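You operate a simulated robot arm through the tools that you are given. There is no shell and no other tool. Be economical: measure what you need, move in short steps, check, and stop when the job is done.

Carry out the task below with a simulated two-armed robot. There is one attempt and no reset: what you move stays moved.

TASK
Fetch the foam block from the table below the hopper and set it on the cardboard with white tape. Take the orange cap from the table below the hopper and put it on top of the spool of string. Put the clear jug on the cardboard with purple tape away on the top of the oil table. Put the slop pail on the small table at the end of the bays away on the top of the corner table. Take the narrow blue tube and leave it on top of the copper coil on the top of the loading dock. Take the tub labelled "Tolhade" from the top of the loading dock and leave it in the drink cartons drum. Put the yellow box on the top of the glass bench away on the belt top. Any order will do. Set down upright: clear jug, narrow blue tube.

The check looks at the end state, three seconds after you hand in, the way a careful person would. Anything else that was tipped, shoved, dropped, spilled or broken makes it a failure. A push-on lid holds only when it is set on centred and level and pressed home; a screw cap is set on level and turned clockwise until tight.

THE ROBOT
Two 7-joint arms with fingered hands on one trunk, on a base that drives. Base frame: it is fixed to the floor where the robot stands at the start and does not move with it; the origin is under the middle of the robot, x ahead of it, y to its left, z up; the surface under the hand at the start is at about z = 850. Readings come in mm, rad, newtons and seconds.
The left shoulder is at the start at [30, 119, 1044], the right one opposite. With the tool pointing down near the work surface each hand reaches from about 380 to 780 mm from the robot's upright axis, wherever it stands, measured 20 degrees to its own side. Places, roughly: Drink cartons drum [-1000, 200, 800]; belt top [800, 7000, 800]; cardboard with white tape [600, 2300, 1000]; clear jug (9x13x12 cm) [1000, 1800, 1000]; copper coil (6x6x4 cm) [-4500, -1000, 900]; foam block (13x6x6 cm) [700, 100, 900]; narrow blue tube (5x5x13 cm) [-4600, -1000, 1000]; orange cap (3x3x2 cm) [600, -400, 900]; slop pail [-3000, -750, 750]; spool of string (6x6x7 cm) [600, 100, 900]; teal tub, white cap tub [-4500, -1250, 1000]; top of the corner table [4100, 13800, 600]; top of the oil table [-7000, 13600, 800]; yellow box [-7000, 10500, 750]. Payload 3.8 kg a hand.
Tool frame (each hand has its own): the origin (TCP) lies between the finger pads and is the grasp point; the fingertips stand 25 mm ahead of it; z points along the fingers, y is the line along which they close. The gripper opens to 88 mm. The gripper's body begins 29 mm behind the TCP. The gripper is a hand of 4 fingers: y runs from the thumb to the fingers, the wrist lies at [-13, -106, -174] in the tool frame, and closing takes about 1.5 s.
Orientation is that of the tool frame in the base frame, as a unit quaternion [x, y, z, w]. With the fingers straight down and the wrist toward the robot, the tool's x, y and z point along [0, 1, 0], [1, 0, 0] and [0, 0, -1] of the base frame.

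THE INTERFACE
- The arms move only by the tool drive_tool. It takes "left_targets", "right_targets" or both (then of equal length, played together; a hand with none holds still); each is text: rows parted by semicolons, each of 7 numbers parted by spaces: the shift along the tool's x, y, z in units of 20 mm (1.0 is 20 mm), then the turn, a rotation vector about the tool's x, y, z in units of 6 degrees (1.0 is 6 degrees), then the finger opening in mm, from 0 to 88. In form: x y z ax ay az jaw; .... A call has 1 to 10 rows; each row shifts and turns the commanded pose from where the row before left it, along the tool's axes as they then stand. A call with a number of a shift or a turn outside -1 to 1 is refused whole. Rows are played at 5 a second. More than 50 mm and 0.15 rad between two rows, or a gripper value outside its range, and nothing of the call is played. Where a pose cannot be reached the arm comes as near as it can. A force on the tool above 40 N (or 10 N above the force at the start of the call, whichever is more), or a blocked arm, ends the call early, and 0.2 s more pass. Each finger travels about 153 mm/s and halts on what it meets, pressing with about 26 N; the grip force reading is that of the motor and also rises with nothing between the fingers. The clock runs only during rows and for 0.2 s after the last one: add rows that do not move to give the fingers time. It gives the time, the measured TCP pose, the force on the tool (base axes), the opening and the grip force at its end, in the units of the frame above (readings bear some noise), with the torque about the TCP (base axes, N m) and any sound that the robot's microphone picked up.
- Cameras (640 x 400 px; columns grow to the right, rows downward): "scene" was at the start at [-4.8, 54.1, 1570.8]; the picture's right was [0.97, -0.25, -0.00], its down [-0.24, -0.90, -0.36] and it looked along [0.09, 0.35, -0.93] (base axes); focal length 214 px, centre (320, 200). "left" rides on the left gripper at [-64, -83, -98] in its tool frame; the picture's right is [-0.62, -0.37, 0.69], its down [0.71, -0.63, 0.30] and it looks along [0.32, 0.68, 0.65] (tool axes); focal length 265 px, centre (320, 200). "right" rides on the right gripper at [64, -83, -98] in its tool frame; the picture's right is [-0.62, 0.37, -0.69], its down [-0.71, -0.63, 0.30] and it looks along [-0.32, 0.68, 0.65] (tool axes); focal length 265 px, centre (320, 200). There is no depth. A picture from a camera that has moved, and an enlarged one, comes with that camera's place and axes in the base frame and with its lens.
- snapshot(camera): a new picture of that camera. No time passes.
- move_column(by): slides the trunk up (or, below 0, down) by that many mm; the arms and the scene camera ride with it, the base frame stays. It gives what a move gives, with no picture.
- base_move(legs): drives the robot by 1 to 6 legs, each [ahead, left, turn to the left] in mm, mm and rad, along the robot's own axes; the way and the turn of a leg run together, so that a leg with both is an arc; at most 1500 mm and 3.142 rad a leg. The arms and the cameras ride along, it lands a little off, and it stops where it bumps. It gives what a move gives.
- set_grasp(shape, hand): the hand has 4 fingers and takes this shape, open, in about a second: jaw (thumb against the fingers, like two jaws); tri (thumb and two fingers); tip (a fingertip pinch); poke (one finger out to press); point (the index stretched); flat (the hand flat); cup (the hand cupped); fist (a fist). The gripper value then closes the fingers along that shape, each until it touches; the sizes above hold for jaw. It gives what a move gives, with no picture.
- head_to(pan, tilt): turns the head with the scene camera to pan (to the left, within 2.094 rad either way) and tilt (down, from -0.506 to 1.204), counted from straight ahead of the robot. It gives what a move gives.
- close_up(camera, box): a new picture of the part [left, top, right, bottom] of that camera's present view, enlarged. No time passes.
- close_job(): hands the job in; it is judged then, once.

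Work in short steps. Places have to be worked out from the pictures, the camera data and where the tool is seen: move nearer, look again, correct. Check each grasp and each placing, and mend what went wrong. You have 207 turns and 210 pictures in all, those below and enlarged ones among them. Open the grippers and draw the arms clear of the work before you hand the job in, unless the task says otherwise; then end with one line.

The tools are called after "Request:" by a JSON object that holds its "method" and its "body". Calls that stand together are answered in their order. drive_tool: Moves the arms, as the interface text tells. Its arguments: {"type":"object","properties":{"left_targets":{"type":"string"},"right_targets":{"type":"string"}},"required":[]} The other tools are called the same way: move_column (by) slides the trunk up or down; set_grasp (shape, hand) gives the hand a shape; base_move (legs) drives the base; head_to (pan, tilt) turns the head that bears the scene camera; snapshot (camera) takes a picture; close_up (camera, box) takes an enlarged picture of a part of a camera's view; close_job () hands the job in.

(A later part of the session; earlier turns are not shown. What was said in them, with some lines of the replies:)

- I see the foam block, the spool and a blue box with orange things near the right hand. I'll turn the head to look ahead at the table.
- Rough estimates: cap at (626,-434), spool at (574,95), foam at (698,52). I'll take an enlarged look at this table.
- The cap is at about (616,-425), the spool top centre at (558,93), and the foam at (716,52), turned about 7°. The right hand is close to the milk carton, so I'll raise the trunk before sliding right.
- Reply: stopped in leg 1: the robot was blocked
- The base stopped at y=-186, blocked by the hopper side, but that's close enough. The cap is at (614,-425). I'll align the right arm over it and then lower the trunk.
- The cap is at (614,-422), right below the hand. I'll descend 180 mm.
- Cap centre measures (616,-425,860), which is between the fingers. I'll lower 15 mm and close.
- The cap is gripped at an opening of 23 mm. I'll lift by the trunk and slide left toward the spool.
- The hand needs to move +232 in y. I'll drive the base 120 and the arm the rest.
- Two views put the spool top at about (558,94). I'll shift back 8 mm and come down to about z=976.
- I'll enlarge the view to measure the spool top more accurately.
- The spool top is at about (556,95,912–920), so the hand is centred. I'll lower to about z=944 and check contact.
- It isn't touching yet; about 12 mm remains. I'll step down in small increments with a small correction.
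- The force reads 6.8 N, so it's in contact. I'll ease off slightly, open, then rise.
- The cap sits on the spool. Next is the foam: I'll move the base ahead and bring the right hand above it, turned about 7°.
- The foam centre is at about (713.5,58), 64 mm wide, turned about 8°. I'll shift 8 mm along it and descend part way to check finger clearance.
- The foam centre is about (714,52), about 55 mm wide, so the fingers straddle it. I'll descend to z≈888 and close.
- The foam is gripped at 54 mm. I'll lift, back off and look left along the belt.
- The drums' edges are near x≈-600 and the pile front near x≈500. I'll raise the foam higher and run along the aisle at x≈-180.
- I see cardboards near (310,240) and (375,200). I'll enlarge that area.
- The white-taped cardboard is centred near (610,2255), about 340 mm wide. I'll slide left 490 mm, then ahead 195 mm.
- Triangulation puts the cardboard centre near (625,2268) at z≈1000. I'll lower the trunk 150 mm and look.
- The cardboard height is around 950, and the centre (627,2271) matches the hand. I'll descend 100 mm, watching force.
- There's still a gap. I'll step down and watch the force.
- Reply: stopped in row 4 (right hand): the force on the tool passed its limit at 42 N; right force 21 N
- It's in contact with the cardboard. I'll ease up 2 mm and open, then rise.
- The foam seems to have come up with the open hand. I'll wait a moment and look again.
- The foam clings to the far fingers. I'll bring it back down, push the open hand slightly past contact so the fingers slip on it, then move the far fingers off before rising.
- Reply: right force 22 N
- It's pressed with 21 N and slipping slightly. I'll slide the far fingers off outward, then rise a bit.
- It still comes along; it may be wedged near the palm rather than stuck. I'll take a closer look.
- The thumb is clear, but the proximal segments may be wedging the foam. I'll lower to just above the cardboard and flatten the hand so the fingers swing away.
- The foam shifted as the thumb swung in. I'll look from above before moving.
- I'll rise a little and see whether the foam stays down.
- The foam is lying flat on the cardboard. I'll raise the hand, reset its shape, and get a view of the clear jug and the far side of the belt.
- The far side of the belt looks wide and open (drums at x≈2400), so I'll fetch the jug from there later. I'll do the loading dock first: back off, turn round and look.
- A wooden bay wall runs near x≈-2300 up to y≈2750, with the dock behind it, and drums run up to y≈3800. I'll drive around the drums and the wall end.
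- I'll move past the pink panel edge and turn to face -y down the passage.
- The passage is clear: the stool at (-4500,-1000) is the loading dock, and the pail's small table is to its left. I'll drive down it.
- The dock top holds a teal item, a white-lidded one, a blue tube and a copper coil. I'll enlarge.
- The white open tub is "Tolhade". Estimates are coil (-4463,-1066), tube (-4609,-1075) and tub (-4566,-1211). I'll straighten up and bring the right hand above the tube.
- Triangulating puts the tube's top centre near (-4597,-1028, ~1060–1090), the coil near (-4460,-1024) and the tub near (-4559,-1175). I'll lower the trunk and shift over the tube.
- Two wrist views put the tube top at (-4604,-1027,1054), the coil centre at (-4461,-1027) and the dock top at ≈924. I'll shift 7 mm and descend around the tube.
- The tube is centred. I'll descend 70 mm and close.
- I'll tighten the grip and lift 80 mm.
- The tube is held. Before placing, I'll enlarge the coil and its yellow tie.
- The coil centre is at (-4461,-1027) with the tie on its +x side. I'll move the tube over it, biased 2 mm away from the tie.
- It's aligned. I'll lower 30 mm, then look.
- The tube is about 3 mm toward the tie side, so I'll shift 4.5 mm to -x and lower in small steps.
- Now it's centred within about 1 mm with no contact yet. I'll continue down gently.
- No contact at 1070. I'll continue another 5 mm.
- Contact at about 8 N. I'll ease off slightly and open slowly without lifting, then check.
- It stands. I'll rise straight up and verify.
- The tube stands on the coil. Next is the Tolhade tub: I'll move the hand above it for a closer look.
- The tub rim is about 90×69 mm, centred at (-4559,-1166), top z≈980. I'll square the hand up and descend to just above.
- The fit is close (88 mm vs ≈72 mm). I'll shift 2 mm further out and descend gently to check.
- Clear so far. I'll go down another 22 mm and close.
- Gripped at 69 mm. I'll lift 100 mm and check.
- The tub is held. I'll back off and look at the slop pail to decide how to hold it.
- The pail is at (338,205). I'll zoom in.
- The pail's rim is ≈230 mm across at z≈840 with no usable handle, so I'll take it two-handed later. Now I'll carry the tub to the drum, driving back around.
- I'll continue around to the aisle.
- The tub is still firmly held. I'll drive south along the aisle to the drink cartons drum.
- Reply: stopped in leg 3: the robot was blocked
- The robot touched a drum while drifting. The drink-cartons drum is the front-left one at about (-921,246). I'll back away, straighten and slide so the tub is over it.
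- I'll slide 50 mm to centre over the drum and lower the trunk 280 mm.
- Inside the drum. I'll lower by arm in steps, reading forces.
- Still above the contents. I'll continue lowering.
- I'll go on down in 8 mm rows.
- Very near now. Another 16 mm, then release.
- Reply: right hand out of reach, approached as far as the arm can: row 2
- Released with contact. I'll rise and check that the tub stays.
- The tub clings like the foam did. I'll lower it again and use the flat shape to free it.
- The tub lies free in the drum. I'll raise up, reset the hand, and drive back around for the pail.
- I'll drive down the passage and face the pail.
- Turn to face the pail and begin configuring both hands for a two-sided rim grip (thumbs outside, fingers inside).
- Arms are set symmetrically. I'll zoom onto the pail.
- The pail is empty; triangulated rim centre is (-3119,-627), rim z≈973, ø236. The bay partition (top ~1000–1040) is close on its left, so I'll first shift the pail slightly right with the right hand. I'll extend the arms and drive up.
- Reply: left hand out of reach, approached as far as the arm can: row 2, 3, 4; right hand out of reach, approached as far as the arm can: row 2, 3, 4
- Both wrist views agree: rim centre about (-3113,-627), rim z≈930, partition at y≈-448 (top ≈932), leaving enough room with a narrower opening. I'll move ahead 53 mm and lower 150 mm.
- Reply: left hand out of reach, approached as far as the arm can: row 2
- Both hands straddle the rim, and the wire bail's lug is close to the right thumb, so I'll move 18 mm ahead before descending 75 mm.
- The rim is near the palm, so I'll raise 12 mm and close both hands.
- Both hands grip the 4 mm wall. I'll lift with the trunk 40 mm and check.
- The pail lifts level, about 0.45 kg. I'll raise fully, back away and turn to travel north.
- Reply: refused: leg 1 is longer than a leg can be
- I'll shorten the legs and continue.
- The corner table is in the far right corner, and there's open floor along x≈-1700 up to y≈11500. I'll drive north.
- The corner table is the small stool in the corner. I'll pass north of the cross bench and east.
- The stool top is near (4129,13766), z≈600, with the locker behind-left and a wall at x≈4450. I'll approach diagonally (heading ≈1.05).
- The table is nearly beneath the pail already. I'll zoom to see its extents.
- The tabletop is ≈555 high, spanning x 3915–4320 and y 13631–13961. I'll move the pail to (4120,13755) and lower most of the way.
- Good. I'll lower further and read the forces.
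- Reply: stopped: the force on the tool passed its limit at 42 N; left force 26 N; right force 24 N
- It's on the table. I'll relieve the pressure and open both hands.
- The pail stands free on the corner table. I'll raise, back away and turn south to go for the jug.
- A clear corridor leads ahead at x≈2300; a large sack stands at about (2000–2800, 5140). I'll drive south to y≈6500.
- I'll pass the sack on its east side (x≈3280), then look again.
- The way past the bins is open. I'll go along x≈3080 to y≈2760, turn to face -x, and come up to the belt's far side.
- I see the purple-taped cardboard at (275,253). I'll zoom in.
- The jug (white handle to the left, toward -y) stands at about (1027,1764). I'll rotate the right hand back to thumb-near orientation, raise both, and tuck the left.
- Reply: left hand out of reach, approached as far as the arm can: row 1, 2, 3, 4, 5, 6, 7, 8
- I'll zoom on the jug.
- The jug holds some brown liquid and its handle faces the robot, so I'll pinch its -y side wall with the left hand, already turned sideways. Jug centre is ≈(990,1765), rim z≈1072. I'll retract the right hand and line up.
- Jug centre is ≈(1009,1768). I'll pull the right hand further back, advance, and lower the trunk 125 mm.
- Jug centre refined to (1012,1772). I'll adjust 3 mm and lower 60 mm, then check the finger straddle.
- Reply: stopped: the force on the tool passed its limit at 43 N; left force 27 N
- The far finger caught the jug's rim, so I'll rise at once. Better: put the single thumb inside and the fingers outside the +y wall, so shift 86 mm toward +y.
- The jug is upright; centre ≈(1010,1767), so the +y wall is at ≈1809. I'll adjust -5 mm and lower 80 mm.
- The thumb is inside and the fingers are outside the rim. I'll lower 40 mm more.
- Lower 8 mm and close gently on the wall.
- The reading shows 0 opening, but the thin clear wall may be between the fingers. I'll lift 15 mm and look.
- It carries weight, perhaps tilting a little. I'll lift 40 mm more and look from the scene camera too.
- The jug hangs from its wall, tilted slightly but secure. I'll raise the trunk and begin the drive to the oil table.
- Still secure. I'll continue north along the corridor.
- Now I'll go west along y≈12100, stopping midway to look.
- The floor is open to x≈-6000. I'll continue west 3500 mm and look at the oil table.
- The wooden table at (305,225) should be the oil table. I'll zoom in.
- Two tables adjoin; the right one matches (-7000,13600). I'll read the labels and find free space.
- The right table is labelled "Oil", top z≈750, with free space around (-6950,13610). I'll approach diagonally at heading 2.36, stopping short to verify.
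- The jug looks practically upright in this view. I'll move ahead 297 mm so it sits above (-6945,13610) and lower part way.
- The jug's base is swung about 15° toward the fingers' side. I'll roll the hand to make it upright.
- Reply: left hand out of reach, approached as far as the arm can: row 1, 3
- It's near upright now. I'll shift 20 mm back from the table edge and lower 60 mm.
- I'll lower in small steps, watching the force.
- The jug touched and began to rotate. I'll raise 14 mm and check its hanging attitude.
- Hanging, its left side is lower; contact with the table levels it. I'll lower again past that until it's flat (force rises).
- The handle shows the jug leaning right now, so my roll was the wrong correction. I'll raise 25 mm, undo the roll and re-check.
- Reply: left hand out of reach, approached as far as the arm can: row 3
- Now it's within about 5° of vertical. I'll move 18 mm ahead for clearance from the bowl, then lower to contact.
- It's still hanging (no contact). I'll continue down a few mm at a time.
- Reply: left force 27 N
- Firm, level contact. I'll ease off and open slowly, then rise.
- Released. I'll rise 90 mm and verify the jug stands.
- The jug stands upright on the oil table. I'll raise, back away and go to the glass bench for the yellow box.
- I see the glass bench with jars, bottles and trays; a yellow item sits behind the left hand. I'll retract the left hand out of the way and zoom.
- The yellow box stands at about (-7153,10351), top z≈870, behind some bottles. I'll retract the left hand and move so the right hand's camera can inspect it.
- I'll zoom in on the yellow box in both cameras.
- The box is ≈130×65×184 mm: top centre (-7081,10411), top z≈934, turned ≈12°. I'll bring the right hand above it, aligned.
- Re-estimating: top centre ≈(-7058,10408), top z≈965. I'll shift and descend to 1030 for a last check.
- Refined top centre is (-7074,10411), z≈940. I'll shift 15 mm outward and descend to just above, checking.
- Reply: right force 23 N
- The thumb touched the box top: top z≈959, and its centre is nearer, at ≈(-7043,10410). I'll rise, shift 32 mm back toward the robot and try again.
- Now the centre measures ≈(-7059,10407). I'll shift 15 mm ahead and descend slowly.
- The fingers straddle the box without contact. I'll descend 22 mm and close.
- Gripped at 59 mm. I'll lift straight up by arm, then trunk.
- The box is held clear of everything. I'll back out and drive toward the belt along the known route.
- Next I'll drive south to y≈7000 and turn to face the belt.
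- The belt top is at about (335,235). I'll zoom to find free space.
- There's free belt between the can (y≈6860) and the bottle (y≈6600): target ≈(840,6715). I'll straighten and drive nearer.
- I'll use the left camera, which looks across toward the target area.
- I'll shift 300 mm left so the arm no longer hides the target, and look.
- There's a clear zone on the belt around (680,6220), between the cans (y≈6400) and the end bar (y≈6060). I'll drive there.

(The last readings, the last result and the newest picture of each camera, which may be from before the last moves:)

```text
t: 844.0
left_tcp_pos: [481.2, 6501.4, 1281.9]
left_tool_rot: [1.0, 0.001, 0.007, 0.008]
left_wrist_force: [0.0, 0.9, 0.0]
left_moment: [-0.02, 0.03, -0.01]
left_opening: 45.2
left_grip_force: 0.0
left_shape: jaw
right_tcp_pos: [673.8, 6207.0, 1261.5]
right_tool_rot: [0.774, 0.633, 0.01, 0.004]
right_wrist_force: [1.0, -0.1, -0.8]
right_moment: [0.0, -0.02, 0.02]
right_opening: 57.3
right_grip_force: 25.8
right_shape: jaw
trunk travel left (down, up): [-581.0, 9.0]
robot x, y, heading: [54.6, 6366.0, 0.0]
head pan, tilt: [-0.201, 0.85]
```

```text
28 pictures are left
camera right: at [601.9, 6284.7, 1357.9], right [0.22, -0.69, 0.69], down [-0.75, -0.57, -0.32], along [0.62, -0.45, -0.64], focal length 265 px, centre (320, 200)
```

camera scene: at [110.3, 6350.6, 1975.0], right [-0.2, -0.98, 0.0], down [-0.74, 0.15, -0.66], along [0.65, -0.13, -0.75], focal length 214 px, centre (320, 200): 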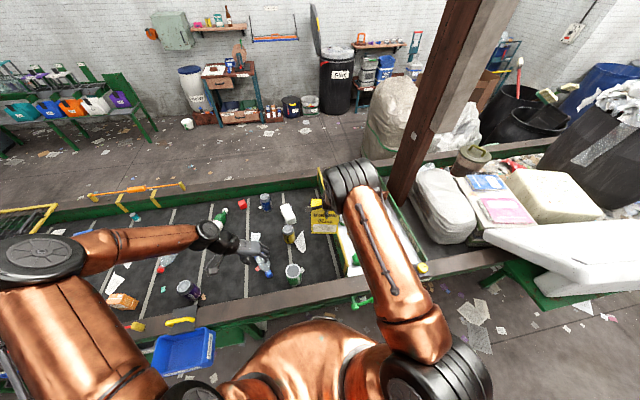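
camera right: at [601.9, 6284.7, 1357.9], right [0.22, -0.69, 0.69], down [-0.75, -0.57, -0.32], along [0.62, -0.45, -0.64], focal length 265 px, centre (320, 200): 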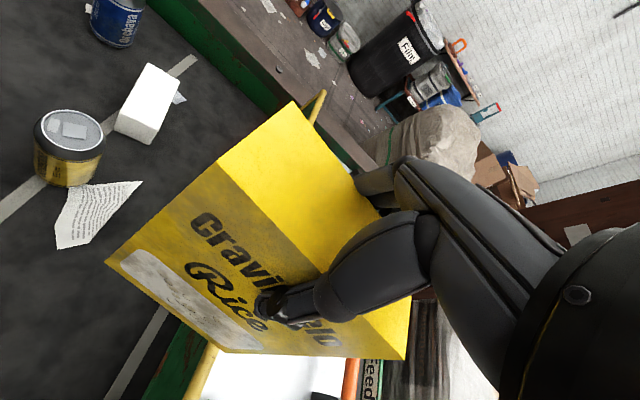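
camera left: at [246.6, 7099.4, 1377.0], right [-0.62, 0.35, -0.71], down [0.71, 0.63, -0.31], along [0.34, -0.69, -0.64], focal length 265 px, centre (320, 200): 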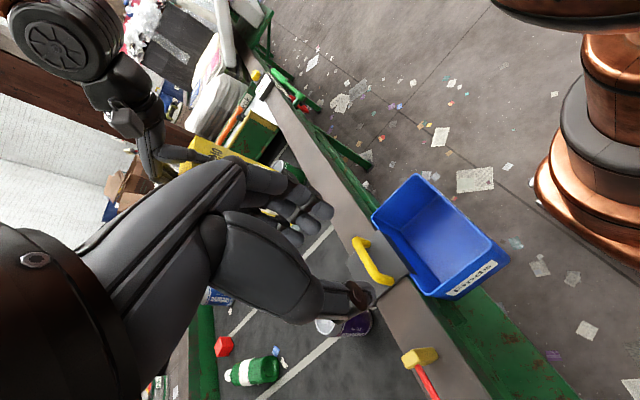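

The box is about 40 mm from the end bar, so I'll shift 24 mm away from it and lower 190 mm.

Request:
{"method": "drive_tool", "body": {"right_targets": "0.6 0 0 0 0 0 40; 0.6 0 0 0 0 0 40; 0 0 0 0 0 0 40"}}

Request:
{"method": "move_column", "body": {"by": -190}}

Request:
{"method": "snapshot", "body": {"camera": "right"}}

Request:
{"method": "close_up", "body": {"camera": "scene", "box": [250, 150, 400, 290]}}

```text
t: 844.8
left_tcp_pos: [482.4, 6500.0, 1282.3]
left_tool_rot: [1.0, 0.001, 0.006, 0.008]
left_wrist_force: [0.4, -0.4, -0.5]
left_moment: [-0.01, -0.01, 0.0]
left_opening: 45.3
left_grip_force: 0.1
left_shape: jaw
right_tcp_pos: [679.0, 6227.8, 1261.9]
right_tool_rot: [0.774, 0.634, 0.01, 0.004]
right_wrist_force: [-0.7, -0.3, -0.4]
right_moment: [-0.01, 0.01, 0.02]
right_opening: 57.4
right_grip_force: 26.0
right_shape: jaw
trunk travel left (down, up): [-581.0, 9.0]
robot x, y, heading: [53.3, 6363.1, 0.002]
head pan, tilt: [-0.201, 0.85]
```

```text
t: 846.9
left_tcp_pos: [482.1, 6500.6, 1090.5]
left_tool_rot: [1.0, 0.001, 0.006, 0.008]
left_wrist_force: [-1.5, -0.1, -0.1]
left_moment: [0.01, 0.01, 0.02]
left_opening: 45.1
left_grip_force: 0.1
left_shape: jaw
right_tcp_pos: [678.8, 6228.4, 1070.9]
right_tool_rot: [0.774, 0.633, 0.011, 0.005]
right_wrist_force: [0.3, 0.9, 0.8]
right_moment: [0.0, 0.04, 0.02]
right_opening: 57.4
right_grip_force: 26.3
right_shape: jaw
trunk travel left (down, up): [-391.0, 199.0]
robot x, y, heading: [54.3, 6367.2, 0.003]
head pan, tilt: [-0.201, 0.85]
```

```text
27 pictures are left
camera right: at [607.3, 6307.4, 1168.4], right [0.22, -0.69, 0.69], down [-0.75, -0.57, -0.32], along [0.62, -0.45, -0.64], focal length 265 px, centre (320, 200)
```

right: 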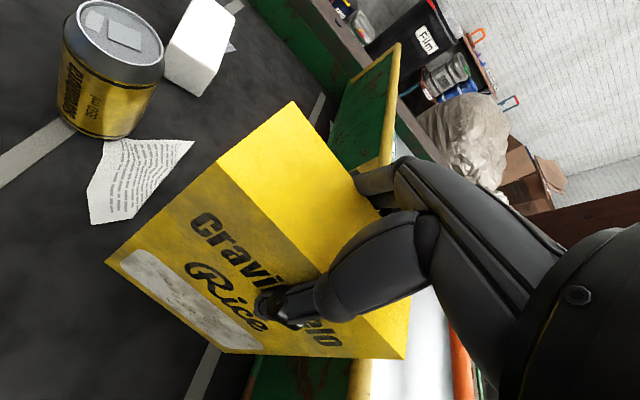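

```text
2.86 times, centred on (325, 220) of scene
camera zoom: at [110.4, 6350.7, 1785.2], right [-0.2, -0.98, 0.0], down [-0.74, 0.15, -0.66], along [0.65, -0.13, -0.75], focal length 613 px, centre (306, 143)
```

zoom: 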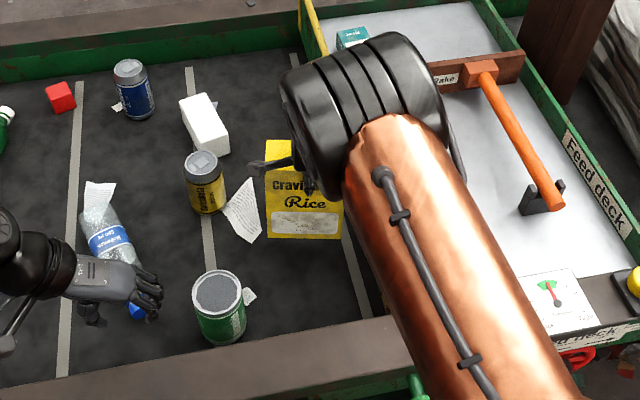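

Clear around the box. I'll lower by arm in small steps to contact.

Request:
{"method": "drive_tool", "body": {"right_targets": "0 0 1 0 0 0 40; 0 0 0.5 0 0 0 40; 0 0 0.3 0 0 0 40; 0 0 0.3 0 0 0 40; 0 0 0 0 0 0 40"}}

Request:
{"method": "snapshot", "body": {"camera": "right"}}

```text
t: 848.1
left_tcp_pos: [480.8, 6501.4, 1089.1]
left_tool_rot: [1.0, 0.001, 0.005, 0.009]
left_wrist_force: [0.6, 0.0, -0.4]
left_moment: [0.06, -0.03, -0.02]
left_opening: 45.4
left_grip_force: 0.1
left_shape: jaw
right_tcp_pos: [681.1, 6228.7, 1028.3]
right_tool_rot: [0.774, 0.633, 0.009, 0.004]
right_wrist_force: [-0.3, 0.2, 0.1]
right_moment: [0.01, 0.01, 0.0]
right_opening: 57.7
right_grip_force: 25.9
right_shape: jaw
trunk travel left (down, up): [-391.0, 199.0]
robot x, y, heading: [48.3, 6367.5, 0.003]
head pan, tilt: [-0.201, 0.85]
```

```text
25 pictures are left
camera right: at [608.1, 6308.1, 1126.9], right [0.22, -0.69, 0.69], down [-0.75, -0.57, -0.32], along [0.62, -0.45, -0.64], focal length 265 px, centre (320, 200)
```

right: 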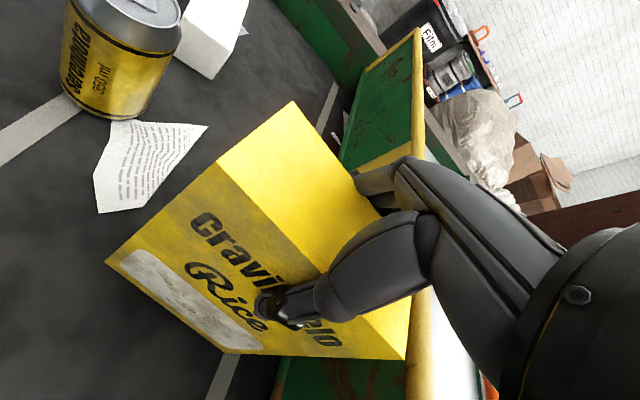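

The end panel is tall and about 15–25 mm from the box, so I'll shift 10 mm away, then continue down gently.

Request:
{"method": "drive_tool", "body": {"right_targets": "0.5 0 0 0 0 0 40; 0 0 0.25 0 0 0 40; 0 0 0.25 0 0 0 40; 0 0 0.2 0 0 0 40; 0 0 0 0 0 0 40"}}

```text
t: 849.3
left_tcp_pos: [481.5, 6500.3, 1091.9]
left_tool_rot: [1.0, 0.001, 0.005, 0.008]
left_wrist_force: [-0.5, 0.3, 0.2]
left_moment: [0.0, 0.01, 0.02]
left_opening: 44.8
left_grip_force: 0.1
left_shape: jaw
right_tcp_pos: [682.4, 6238.5, 1015.2]
right_tool_rot: [0.774, 0.633, 0.011, 0.004]
right_wrist_force: [0.0, -0.3, -0.1]
right_moment: [0.03, 0.0, 0.04]
right_opening: 57.3
right_grip_force: 25.8
right_shape: jaw
trunk travel left (down, up): [-391.0, 199.0]
robot x, y, heading: [52.2, 6367.2, 0.005]
head pan, tilt: [-0.201, 0.85]
```

No contact yet at 1015. I'll continue in small steps.

Request:
{"method": "drive_tool", "body": {"right_targets": "0 0 0.2 0 0 0 40; 0 0 0.2 0 0 0 40; 0 0 0.2 0 0 0 40; 0 0 0 0 0 0 40"}}

Request:
{"method": "snapshot", "body": {"camera": "right"}}

```text
t: 850.3
left_tcp_pos: [481.5, 6501.7, 1090.5]
left_tool_rot: [1.0, 0.0, 0.005, 0.009]
left_wrist_force: [0.0, -0.9, -0.5]
left_moment: [-0.01, 0.01, -0.01]
left_opening: 45.4
left_grip_force: 0.1
left_shape: jaw
right_tcp_pos: [682.0, 6238.4, 1002.1]
right_tool_rot: [0.773, 0.634, 0.011, 0.004]
right_wrist_force: [0.6, -0.9, 0.1]
right_moment: [0.01, 0.04, 0.02]
right_opening: 57.3
right_grip_force: 26.1
right_shape: jaw
trunk travel left (down, up): [-391.0, 199.0]
robot x, y, heading: [53.0, 6365.9, -0.003]
head pan, tilt: [-0.201, 0.85]
```

```text
24 pictures are left
camera right: at [610.7, 6317.4, 1100.2], right [0.22, -0.69, 0.69], down [-0.75, -0.57, -0.32], along [0.62, -0.45, -0.64], focal length 265 px, centre (320, 200)
```

right: 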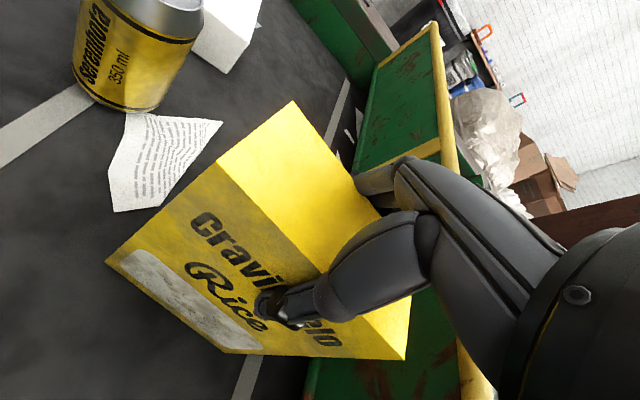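

Well clear of the panel. Lower a bit more.

Request:
{"method": "drive_tool", "body": {"right_targets": "0 0 0.25 0 0 0 40; 0 0 0.2 0 0 0 40; 0 0 0.15 0 0 0 40; 0 0 0.15 0 0 0 40; 0 0 0 0 0 0 40"}}

```text
t: 851.2
left_tcp_pos: [480.3, 6500.8, 1092.2]
left_tool_rot: [1.0, 0.0, 0.007, 0.008]
left_wrist_force: [-0.1, -1.2, 0.1]
left_moment: [0.01, 0.0, 0.03]
left_opening: 45.1
left_grip_force: 0.1
left_shape: jaw
right_tcp_pos: [686.8, 6239.8, 998.7]
right_tool_rot: [0.773, 0.634, 0.019, 0.01]
right_wrist_force: [-8.0, -0.3, 25.9]
right_moment: [0.09, 0.73, -0.01]
right_opening: 52.1
right_grip_force: 26.7
right_shape: jaw
trunk travel left (down, up): [-391.0, 199.0]
robot x, y, heading: [53.2, 6366.2, 0.002]
head pan, tilt: [-0.201, 0.85]
stopped in row 4 (right hand): the force on the tool passed its limit at 42 N (the readings are from after the stop); the commanded pose is now the measured one
```

It's on the belt. I'll relieve pressure, open, and rise a little to see whether it releases.

Request:
{"method": "drive_tool", "body": {"right_targets": "0 0 -0.15 0 0 0 40; 0 0 0 0 0 0 60; 0 0 0 0 0 0 75; 0 0 0 0 0 0 88; 0 0 0 0 0 0 88; 0 0 0 0 0 0 88; 0 -0.1 0 0 0 0 88; 0 0 -0.4 0 0 0 88; 0 0 0 0 0 0 88"}}

Request:
{"method": "snapshot", "body": {"camera": "right"}}

```text
t: 853.2
left_tcp_pos: [480.9, 6500.7, 1091.0]
left_tool_rot: [1.0, 0.001, 0.006, 0.009]
left_wrist_force: [-0.2, -0.3, 0.3]
left_moment: [0.0, 0.0, 0.02]
left_opening: 45.3
left_grip_force: 0.1
left_shape: jaw
right_tcp_pos: [682.3, 6240.3, 1004.8]
right_tool_rot: [0.773, 0.634, 0.015, 0.007]
right_wrist_force: [-0.7, 0.7, -0.6]
right_moment: [0.0, 0.03, -0.03]
right_opening: 87.9
right_grip_force: 0.0
right_shape: jaw
trunk travel left (down, up): [-391.0, 199.0]
robot x, y, heading: [53.7, 6367.3, -0.0]
head pan, tilt: [-0.201, 0.85]
```

```text
23 pictures are left
camera right: at [610.0, 6318.6, 1101.5], right [0.22, -0.69, 0.7], down [-0.75, -0.57, -0.33], along [0.63, -0.45, -0.64], focal length 265 px, centre (320, 200)
```

right: 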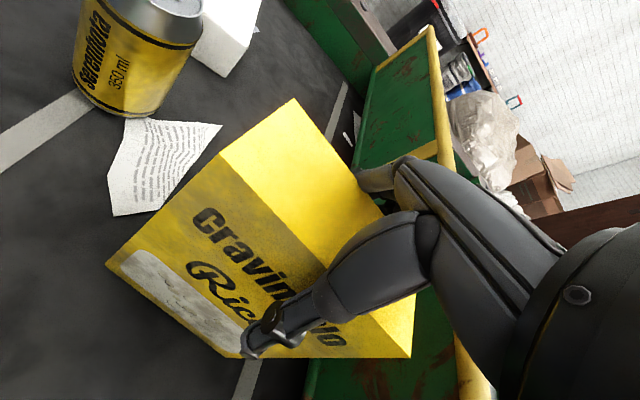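

I'll rise another 12 mm to tell whether it follows.

Request:
{"method": "drive_tool", "body": {"right_targets": "0 0 -0.3 0 0 0 88; 0 0 -0.3 0 0 0 88; 0 0 0 0 0 0 88; 0 0 0 0 0 0 88"}}

Request:
{"method": "snapshot", "body": {"camera": "right"}}

```text
t: 854.2
left_tcp_pos: [481.4, 6501.4, 1090.8]
left_tool_rot: [1.0, 0.002, 0.006, 0.009]
left_wrist_force: [0.3, 0.2, -0.2]
left_moment: [0.01, -0.02, 0.01]
left_opening: 45.2
left_grip_force: 0.2
left_shape: jaw
right_tcp_pos: [681.8, 6240.2, 1018.2]
right_tool_rot: [0.773, 0.634, 0.016, 0.007]
right_wrist_force: [0.1, 1.3, 0.2]
right_moment: [0.02, -0.01, 0.02]
right_opening: 87.7
right_grip_force: 0.1
right_shape: jaw
trunk travel left (down, up): [-391.0, 199.0]
robot x, y, heading: [52.7, 6366.2, 0.001]
head pan, tilt: [-0.201, 0.85]
```

```text
22 pictures are left
camera right: at [609.4, 6318.3, 1114.2], right [0.22, -0.69, 0.7], down [-0.75, -0.57, -0.33], along [0.63, -0.45, -0.64], focal length 265 px, centre (320, 200)
```

right: 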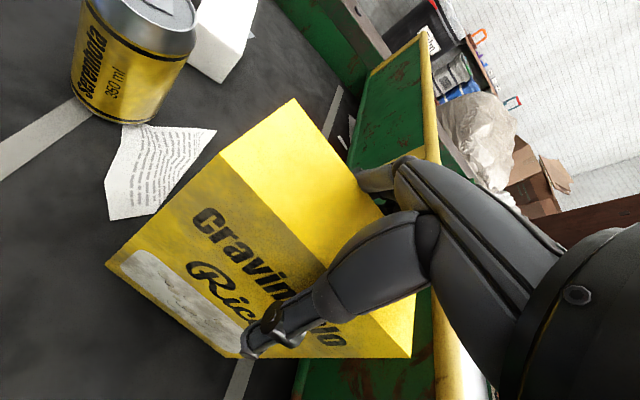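

The box clings (wedged near the palm). I'll press it lightly back on the belt and rock the open hand about its closing line's perpendicular while easing up, to work it loose.

Request:
{"method": "drive_tool", "body": {"right_targets": "0 0 0.9 0 0 0 88; 0 0 0 0.6 0 0 88; 0 0 0 -1 0 0 88; 0 0 -0.1 1 0 0 88; 0 0 -0.1 -1 0 0 88; 0 0 -0.2 1 0 0 88; 0 0 -0.2 -1 0 0 88; 0 0 -0.3 0.4 0 0 88; 0 0 -0.3 0 0 0 88; 0 0 0 0 0 0 88"}}

Request:
{"method": "snapshot", "body": {"camera": "right"}}

```text
t: 856.4
left_tcp_pos: [480.6, 6502.6, 1091.3]
left_tool_rot: [1.0, 0.001, 0.005, 0.008]
left_wrist_force: [-0.3, -0.6, -0.7]
left_moment: [0.01, -0.04, 0.02]
left_opening: 45.4
left_grip_force: 0.2
left_shape: jaw
right_tcp_pos: [683.5, 6239.8, 1025.0]
right_tool_rot: [0.773, 0.634, 0.015, 0.008]
right_wrist_force: [-0.1, -0.3, 0.2]
right_moment: [0.01, -0.02, -0.01]
right_opening: 87.7
right_grip_force: 0.0
right_shape: jaw
trunk travel left (down, up): [-391.0, 199.0]
robot x, y, heading: [51.7, 6370.7, 0.003]
head pan, tilt: [-0.201, 0.85]
```

```text
21 pictures are left
camera right: at [610.1, 6318.7, 1120.8], right [0.22, -0.69, 0.7], down [-0.75, -0.57, -0.33], along [0.63, -0.45, -0.64], focal length 265 px, centre (320, 200)
```

right: 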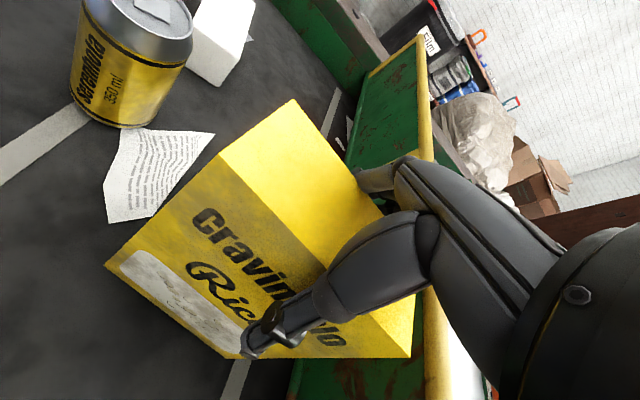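

It's squeezed rigidly at the palm. As with foam and tub, I'll stand it on the belt and use the flat shape to release it; first shift 8 mm and lower to light contact.

Request:
{"method": "drive_tool", "body": {"right_targets": "-0.4 0 0.4 0 0 0 88; 0 0 0.4 0 0 0 88; 0 0 0.2 0 0 0 88; 0 0 0.1 0 0 0 88; 0 0 0 0 0 0 88"}}

Request:
{"method": "set_grasp", "body": {"hand": "right", "shape": "flat"}}

Request:
{"method": "snapshot", "body": {"camera": "right"}}

```text
t: 857.6
left_tcp_pos: [480.4, 6501.6, 1091.5]
left_tool_rot: [1.0, 0.001, 0.005, 0.009]
left_wrist_force: [-0.6, 0.5, -0.2]
left_moment: [-0.02, -0.02, 0.0]
left_opening: 45.6
left_grip_force: 0.1
left_shape: jaw
right_tcp_pos: [681.5, 6230.3, 1001.6]
right_tool_rot: [0.774, 0.633, 0.016, 0.008]
right_wrist_force: [0.2, -0.5, 0.0]
right_moment: [-0.02, 0.0, 0.01]
right_opening: 87.9
right_grip_force: 0.1
right_shape: jaw
trunk travel left (down, up): [-391.0, 199.0]
robot x, y, heading: [55.4, 6367.6, 0.003]
head pan, tilt: [-0.201, 0.85]
```

```text
t: 858.5
left_tcp_pos: [480.3, 6501.6, 1090.2]
left_tool_rot: [1.0, 0.002, 0.005, 0.008]
left_wrist_force: [0.7, 0.5, -0.2]
left_moment: [-0.01, 0.01, -0.01]
left_opening: 45.1
left_grip_force: 0.0
left_shape: jaw
right_tcp_pos: [681.5, 6231.6, 1002.6]
right_tool_rot: [0.773, 0.634, 0.015, 0.007]
right_wrist_force: [-0.3, 0.2, -0.2]
right_moment: [0.0, -0.03, 0.0]
right_opening: 0.0
right_grip_force: 0.1
right_shape: flat
trunk travel left (down, up): [-391.0, 199.0]
robot x, y, heading: [53.6, 6367.4, 0.003]
head pan, tilt: [-0.201, 0.85]
```

```text
20 pictures are left
camera right: at [609.0, 6310.3, 1098.4], right [0.22, -0.69, 0.7], down [-0.75, -0.57, -0.33], along [0.63, -0.45, -0.64], focal length 265 px, centre (320, 200)
```

right: 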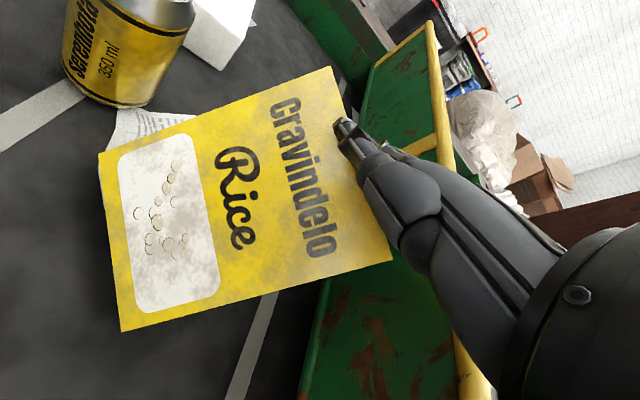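

The box seems to be leaning. I'll check from the scene camera before moving.

Request:
{"method": "close_up", "body": {"camera": "scene", "box": [270, 160, 370, 250]}}

```text
4.44 times, centred on (320, 205) of scene
camera zoom: at [110.4, 6350.9, 1785.0], right [-0.2, -0.98, 0.0], down [-0.74, 0.15, -0.66], along [0.65, -0.13, -0.75], focal length 953 px, centre (320, 178)
```

zoom: 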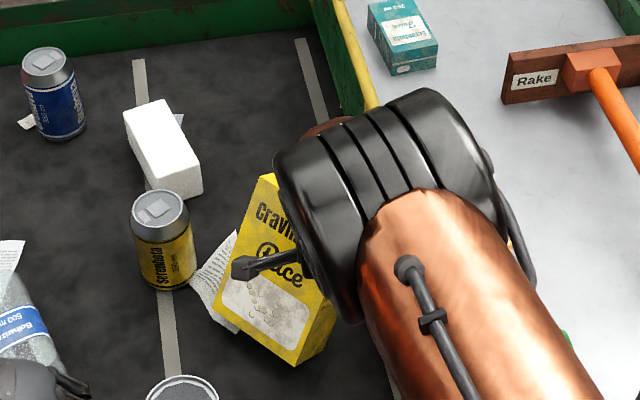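

The box leans back about 32°, supported by the hand. I'll raise 15 mm to learn whether it's still held.

Request:
{"method": "drive_tool", "body": {"right_targets": "0 0 -0.25 0 0 0 88; 0 0 -0.25 0 0 0 88; 0 0 -0.25 0 0 0 88; 0 0 0 0 0 0 88"}}

Request:
{"method": "snapshot", "body": {"camera": "right"}}

```text
t: 859.5
left_tcp_pos: [481.1, 6500.9, 1090.7]
left_tool_rot: [1.0, 0.001, 0.005, 0.009]
left_wrist_force: [-0.9, -0.1, 0.7]
left_moment: [-0.03, 0.0, 0.01]
left_opening: 45.2
left_grip_force: 0.0
left_shape: jaw
right_tcp_pos: [681.1, 6231.5, 1016.3]
right_tool_rot: [0.773, 0.634, 0.016, 0.007]
right_wrist_force: [0.2, 0.5, -0.2]
right_moment: [-0.01, -0.01, 0.01]
right_opening: 0.1
right_grip_force: 0.1
right_shape: flat
trunk travel left (down, up): [-391.0, 199.0]
robot x, y, heading: [57.5, 6365.4, 0.0]
head pan, tilt: [-0.201, 0.85]
```

```text
18 pictures are left
camera right: at [608.3, 6310.6, 1113.1], right [0.22, -0.69, 0.7], down [-0.75, -0.57, -0.33], along [0.63, -0.45, -0.64], focal length 265 px, centre (320, 200)
```

right: 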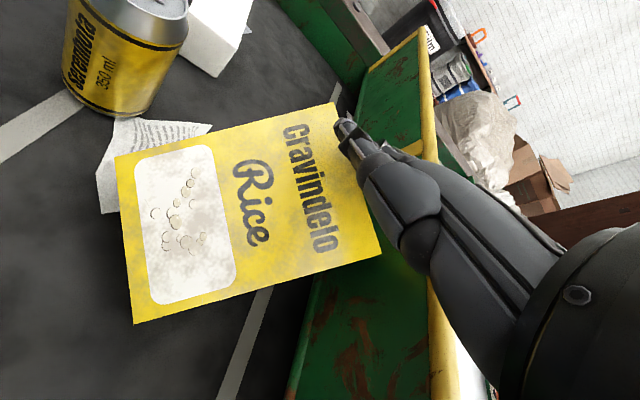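

The box rests on the belt and leans back on the fingers. I'll push its top gently toward the camera side to stand it up: 40 mm along (-0.65,+0.76).

Request:
{"method": "drive_tool", "body": {"right_targets": "0.25 -0.31 0 0 0 0 88; 0.25 -0.31 0 0 0 0 88; 0.25 -0.31 0 0 0 0 88; 0.25 -0.31 0 0 0 0 88; 0 0 0 0 0 0 88"}}

Request:
{"method": "snapshot", "body": {"camera": "right"}}

```text
t: 860.7
left_tcp_pos: [480.4, 6500.9, 1092.0]
left_tool_rot: [1.0, 0.001, 0.006, 0.009]
left_wrist_force: [-0.8, 0.0, 0.4]
left_moment: [-0.03, -0.01, 0.04]
left_opening: 45.3
left_grip_force: 0.0
left_shape: jaw
right_tcp_pos: [661.6, 6257.0, 1015.6]
right_tool_rot: [0.774, 0.633, 0.016, 0.008]
right_wrist_force: [0.4, -2.2, 3.4]
right_moment: [-0.09, -0.24, -0.11]
right_opening: 0.1
right_grip_force: 0.1
right_shape: flat
trunk travel left (down, up): [-391.0, 199.0]
robot x, y, heading: [52.9, 6367.5, 0.001]
head pan, tilt: [-0.201, 0.85]
```

```text
17 pictures are left
camera right: at [588.1, 6334.8, 1112.3], right [0.22, -0.69, 0.7], down [-0.75, -0.57, -0.33], along [0.63, -0.45, -0.64], focal length 265 px, centre (320, 200)
```

right: 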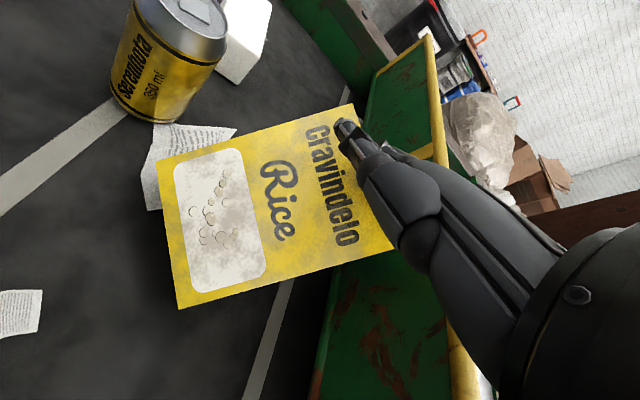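

The box is actually leaning against the end panel, with the hand in front of it. I'll lift the hand clear, make a closed jaw, and go behind the box's open side to push it upright.

Request:
{"method": "drive_tool", "body": {"right_targets": "0 0 -1 0 0 0 88; 0 0 -1 0 0 0 88; 0 0 -1 0 0 0 88; 0 0 -1 0 0 0 88; 0 0 -1 0 0 0 88; 0 0 0 0 0 0 88"}}

Request:
{"method": "set_grasp", "body": {"hand": "right", "shape": "jaw"}}

Request:
{"method": "base_move", "body": {"legs": [[65, 0, 0]]}}

Request:
{"method": "snapshot", "body": {"camera": "right"}}

Request:
{"method": "close_up", "body": {"camera": "scene", "box": [270, 150, 390, 260]}}

```text
t: 862.1
left_tcp_pos: [482.3, 6500.0, 1090.8]
left_tool_rot: [1.0, 0.001, 0.005, 0.009]
left_wrist_force: [0.7, -0.9, -0.4]
left_moment: [0.02, -0.02, 0.03]
left_opening: 45.3
left_grip_force: 0.0
left_shape: jaw
right_tcp_pos: [657.2, 6256.4, 1114.8]
right_tool_rot: [0.773, 0.635, 0.016, 0.008]
right_wrist_force: [-0.3, -0.6, -0.7]
right_moment: [0.0, -0.04, 0.03]
right_opening: 0.1
right_grip_force: 0.0
right_shape: flat
trunk travel left (down, up): [-391.0, 199.0]
robot x, y, heading: [51.6, 6370.8, -0.002]
head pan, tilt: [-0.201, 0.85]
```

```text
t: 863.0
left_tcp_pos: [480.7, 6501.3, 1091.4]
left_tool_rot: [1.0, 0.001, 0.006, 0.009]
left_wrist_force: [-0.5, -0.2, 0.3]
left_moment: [-0.05, 0.01, 0.0]
left_opening: 45.4
left_grip_force: 0.0
left_shape: jaw
right_tcp_pos: [657.0, 6255.5, 1114.0]
right_tool_rot: [0.773, 0.634, 0.015, 0.008]
right_wrist_force: [-0.5, -0.2, 0.5]
right_moment: [0.02, 0.0, 0.01]
right_opening: 87.7
right_grip_force: 0.0
right_shape: jaw
trunk travel left (down, up): [-391.0, 199.0]
robot x, y, heading: [48.1, 6365.4, -0.004]
head pan, tilt: [-0.201, 0.85]
```

```text
t: 864.0
left_tcp_pos: [547.3, 6501.5, 1090.4]
left_tool_rot: [1.0, 0.001, 0.005, 0.01]
left_wrist_force: [-0.4, -1.6, 0.0]
left_moment: [-0.05, -0.01, 0.01]
left_opening: 45.2
left_grip_force: 0.0
left_shape: jaw
right_tcp_pos: [722.4, 6256.6, 1115.2]
right_tool_rot: [0.773, 0.634, 0.015, 0.007]
right_wrist_force: [0.6, 0.2, -0.5]
right_moment: [0.04, 0.04, 0.0]
right_opening: 87.6
right_grip_force: 0.1
right_shape: jaw
trunk travel left (down, up): [-391.0, 199.0]
robot x, y, heading: [114.8, 6365.8, -0.003]
head pan, tilt: [-0.201, 0.85]
```

```text
16 pictures are left
camera right: at [649.5, 6334.8, 1212.1], right [0.22, -0.69, 0.69], down [-0.75, -0.57, -0.33], along [0.63, -0.45, -0.64], focal length 265 px, centre (320, 200)
```

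right: 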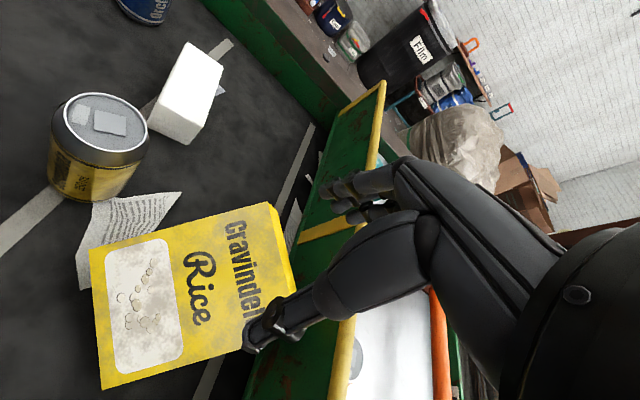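

```text
3.64 times, centred on (330, 205) of scene
camera zoom: at [176.9, 6350.7, 1785.0], right [-0.2, -0.98, 0.0], down [-0.74, 0.15, -0.66], along [0.65, -0.13, -0.75], focal length 780 px, centre (284, 182)
```

zoom: 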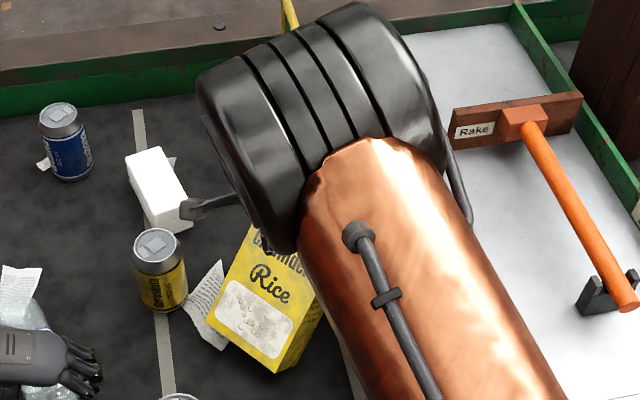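

The box rests stably on the belt against the end panel, clear of everything else; further prodding risks the cans. I'll raise the arms clear, back away and check that it's at rest.

Request:
{"method": "move_column", "body": {"by": 190}}

Request:
{"method": "base_move", "body": {"legs": [[-450, 0, 0]]}}

Request:
{"method": "head_to", "body": {"pan": 0, "tilt": 0.6}}

Request:
{"method": "snapshot", "body": {"camera": "scene"}}

```text
t: 866.0
left_tcp_pos: [546.0, 6501.7, 1281.2]
left_tool_rot: [1.0, 0.001, 0.005, 0.009]
left_wrist_force: [0.5, -0.3, -0.4]
left_moment: [-0.02, -0.03, -0.06]
left_opening: 45.2
left_grip_force: 0.1
left_shape: jaw
right_tcp_pos: [722.2, 6255.8, 1305.3]
right_tool_rot: [0.774, 0.633, 0.016, 0.008]
right_wrist_force: [-0.6, -0.3, 1.0]
right_moment: [0.0, 0.04, 0.03]
right_opening: 87.6
right_grip_force: 0.1
right_shape: jaw
trunk travel left (down, up): [-581.0, 9.0]
robot x, y, heading: [116.4, 6364.9, -0.004]
head pan, tilt: [-0.201, 0.85]
```

```text
t: 868.8
left_tcp_pos: [99.0, 6501.0, 1280.7]
left_tool_rot: [1.0, 0.003, 0.005, 0.008]
left_wrist_force: [0.8, 0.2, 0.1]
left_moment: [-0.03, 0.02, 0.01]
left_opening: 45.3
left_grip_force: 0.1
left_shape: jaw
right_tcp_pos: [273.7, 6257.3, 1305.4]
right_tool_rot: [0.772, 0.635, 0.015, 0.007]
right_wrist_force: [1.1, -0.2, 0.4]
right_moment: [0.0, -0.01, 0.03]
right_opening: 87.9
right_grip_force: 0.1
right_shape: jaw
trunk travel left (down, up): [-581.0, 9.0]
robot x, y, heading: [-331.0, 6367.4, 0.003]
head pan, tilt: [-0.201, 0.85]
```

```text
t: 869.5
left_tcp_pos: [96.5, 6502.2, 1282.6]
left_tool_rot: [1.0, 0.003, 0.007, 0.009]
left_wrist_force: [-0.2, 0.1, 0.5]
left_moment: [0.01, 0.0, 0.01]
left_opening: 45.1
left_grip_force: 0.0
left_shape: jaw
right_tcp_pos: [272.7, 6256.6, 1306.0]
right_tool_rot: [0.772, 0.636, 0.015, 0.008]
right_wrist_force: [-0.1, -0.9, 0.3]
right_moment: [0.03, -0.02, 0.0]
right_opening: 88.0
right_grip_force: 0.1
right_shape: jaw
trunk travel left (down, up): [-581.0, 9.0]
robot x, y, heading: [-328.4, 6367.9, -0.001]
head pan, tilt: [0.0, 0.6]
```

```text
14 pictures are left
camera scene: at [-262.5, 6365.6, 1995.9], right [0.0, -1.0, 0.0], down [-0.57, 0.0, -0.82], along [0.82, 0.0, -0.57], focal length 214 px, centre (320, 200)
```

scene: 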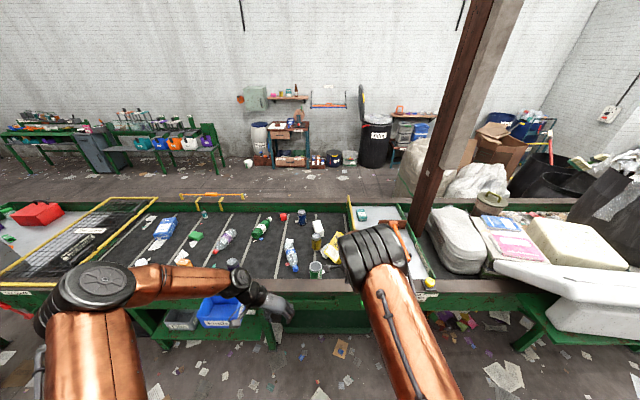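

Request:
{"method": "base_move", "body": {"legs": [[0, 260, 0]]}}

Request:
{"method": "head_to", "body": {"pan": -0.35, "tilt": 0.6}}

Request:
{"method": "close_up", "body": {"camera": "scene", "box": [230, 160, 380, 270]}}

```text
t: 871.4
left_tcp_pos: [97.4, 6761.9, 1280.9]
left_tool_rot: [1.0, 0.001, 0.006, 0.008]
left_wrist_force: [-0.4, 0.2, -0.3]
left_moment: [-0.01, 0.01, 0.0]
left_opening: 45.4
left_grip_force: 0.0
left_shape: jaw
right_tcp_pos: [272.2, 6517.3, 1305.5]
right_tool_rot: [0.773, 0.635, 0.015, 0.008]
right_wrist_force: [0.1, -0.1, 1.0]
right_moment: [-0.01, 0.01, -0.02]
right_opening: 87.8
right_grip_force: 0.0
right_shape: jaw
trunk travel left (down, up): [-581.0, 9.0]
robot x, y, heading: [-332.1, 6625.2, -0.003]
head pan, tilt: [0.0, 0.6]
```

```text
t: 872.2
left_tcp_pos: [96.6, 6763.2, 1281.9]
left_tool_rot: [1.0, 0.002, 0.006, 0.009]
left_wrist_force: [-0.4, -0.6, 0.6]
left_moment: [-0.04, 0.01, 0.02]
left_opening: 45.3
left_grip_force: 0.0
left_shape: jaw
right_tcp_pos: [271.6, 6518.6, 1307.9]
right_tool_rot: [0.773, 0.634, 0.016, 0.008]
right_wrist_force: [-0.4, -0.3, -0.5]
right_moment: [0.04, -0.02, 0.0]
right_opening: 87.7
right_grip_force: 0.2
right_shape: jaw
trunk travel left (down, up): [-581.0, 9.0]
robot x, y, heading: [-331.1, 6626.7, -0.002]
head pan, tilt: [-0.351, 0.6]
```

```text
3.64 times, centred on (305, 215) of scene
camera zoom: at [-267.5, 6599.0, 1995.9], right [-0.34, -0.94, 0.0], down [-0.53, 0.19, -0.83], along [0.78, -0.28, -0.56], focal length 780 px, centre (374, 146)
```

zoom: 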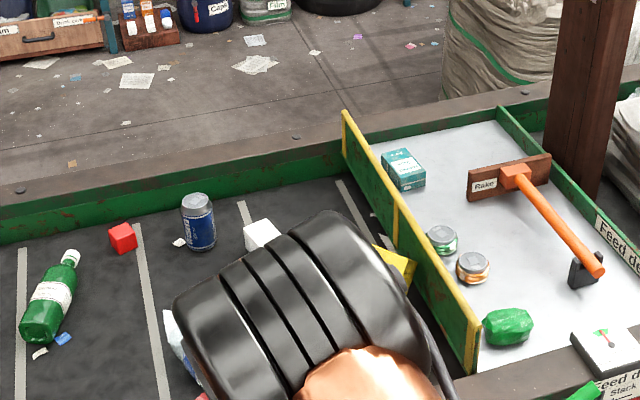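

The arm still hides it; I'll shift further left for one clear view.

Request:
{"method": "base_move", "body": {"legs": [[0, 420, 0]]}}

Request:
{"method": "head_to", "body": {"pan": -0.6, "tilt": 0.6}}

Request:
{"method": "close_up", "body": {"camera": "scene", "box": [220, 150, 400, 270]}}

```text
t: 874.8
left_tcp_pos: [94.5, 7175.2, 1281.6]
left_tool_rot: [1.0, 0.003, 0.006, 0.008]
left_wrist_force: [0.0, -0.2, -0.2]
left_moment: [-0.02, 0.01, -0.01]
left_opening: 45.3
left_grip_force: 0.0
left_shape: jaw
right_tcp_pos: [271.1, 6930.9, 1305.0]
right_tool_rot: [0.772, 0.635, 0.016, 0.008]
right_wrist_force: [0.4, 0.1, -0.4]
right_moment: [-0.03, 0.01, 0.02]
right_opening: 87.9
right_grip_force: 0.1
right_shape: jaw
trunk travel left (down, up): [-581.0, 9.0]
robot x, y, heading: [-331.9, 7040.8, 0.002]
head pan, tilt: [-0.351, 0.6]
```

```text
t: 875.5
left_tcp_pos: [95.0, 7177.1, 1280.8]
left_tool_rot: [1.0, 0.003, 0.006, 0.009]
left_wrist_force: [-0.4, 0.4, 0.2]
left_moment: [0.01, 0.02, -0.01]
left_opening: 45.5
left_grip_force: 0.0
left_shape: jaw
right_tcp_pos: [271.1, 6932.6, 1305.8]
right_tool_rot: [0.772, 0.635, 0.015, 0.007]
right_wrist_force: [0.5, 0.3, -0.9]
right_moment: [-0.03, 0.03, 0.0]
right_opening: 87.9
right_grip_force: 0.0
right_shape: jaw
trunk travel left (down, up): [-581.0, 9.0]
robot x, y, heading: [-329.9, 7037.2, 0.008]
head pan, tilt: [-0.6, 0.6]
```

```text
3.33 times, centred on (310, 210) of scene
camera zoom: at [-278.7, 6991.3, 1996.0], right [-0.56, -0.83, 0.0], down [-0.47, 0.32, -0.83], along [0.68, -0.46, -0.56], focal length 715 px, centre (353, 167)
```

zoom: 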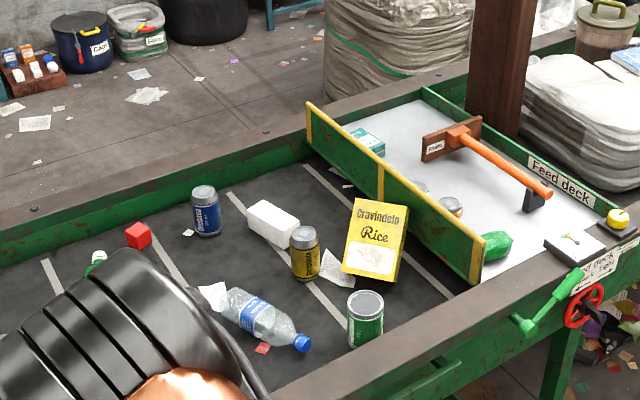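

All seven items are in place, but the yellow box ended up tilted back against the belt's end panel instead of standing flat. It is at rest, supported by the belt and clear of the cans. The hands are open and clear, so I'm handing in.

Request:
{"method": "close_job", "body": {}}

```text
The job is handed in.
```

I handed the job in with all seven items at their destinations; the yellow box is on the belt top but leans back against the end panel instead of standing flat.
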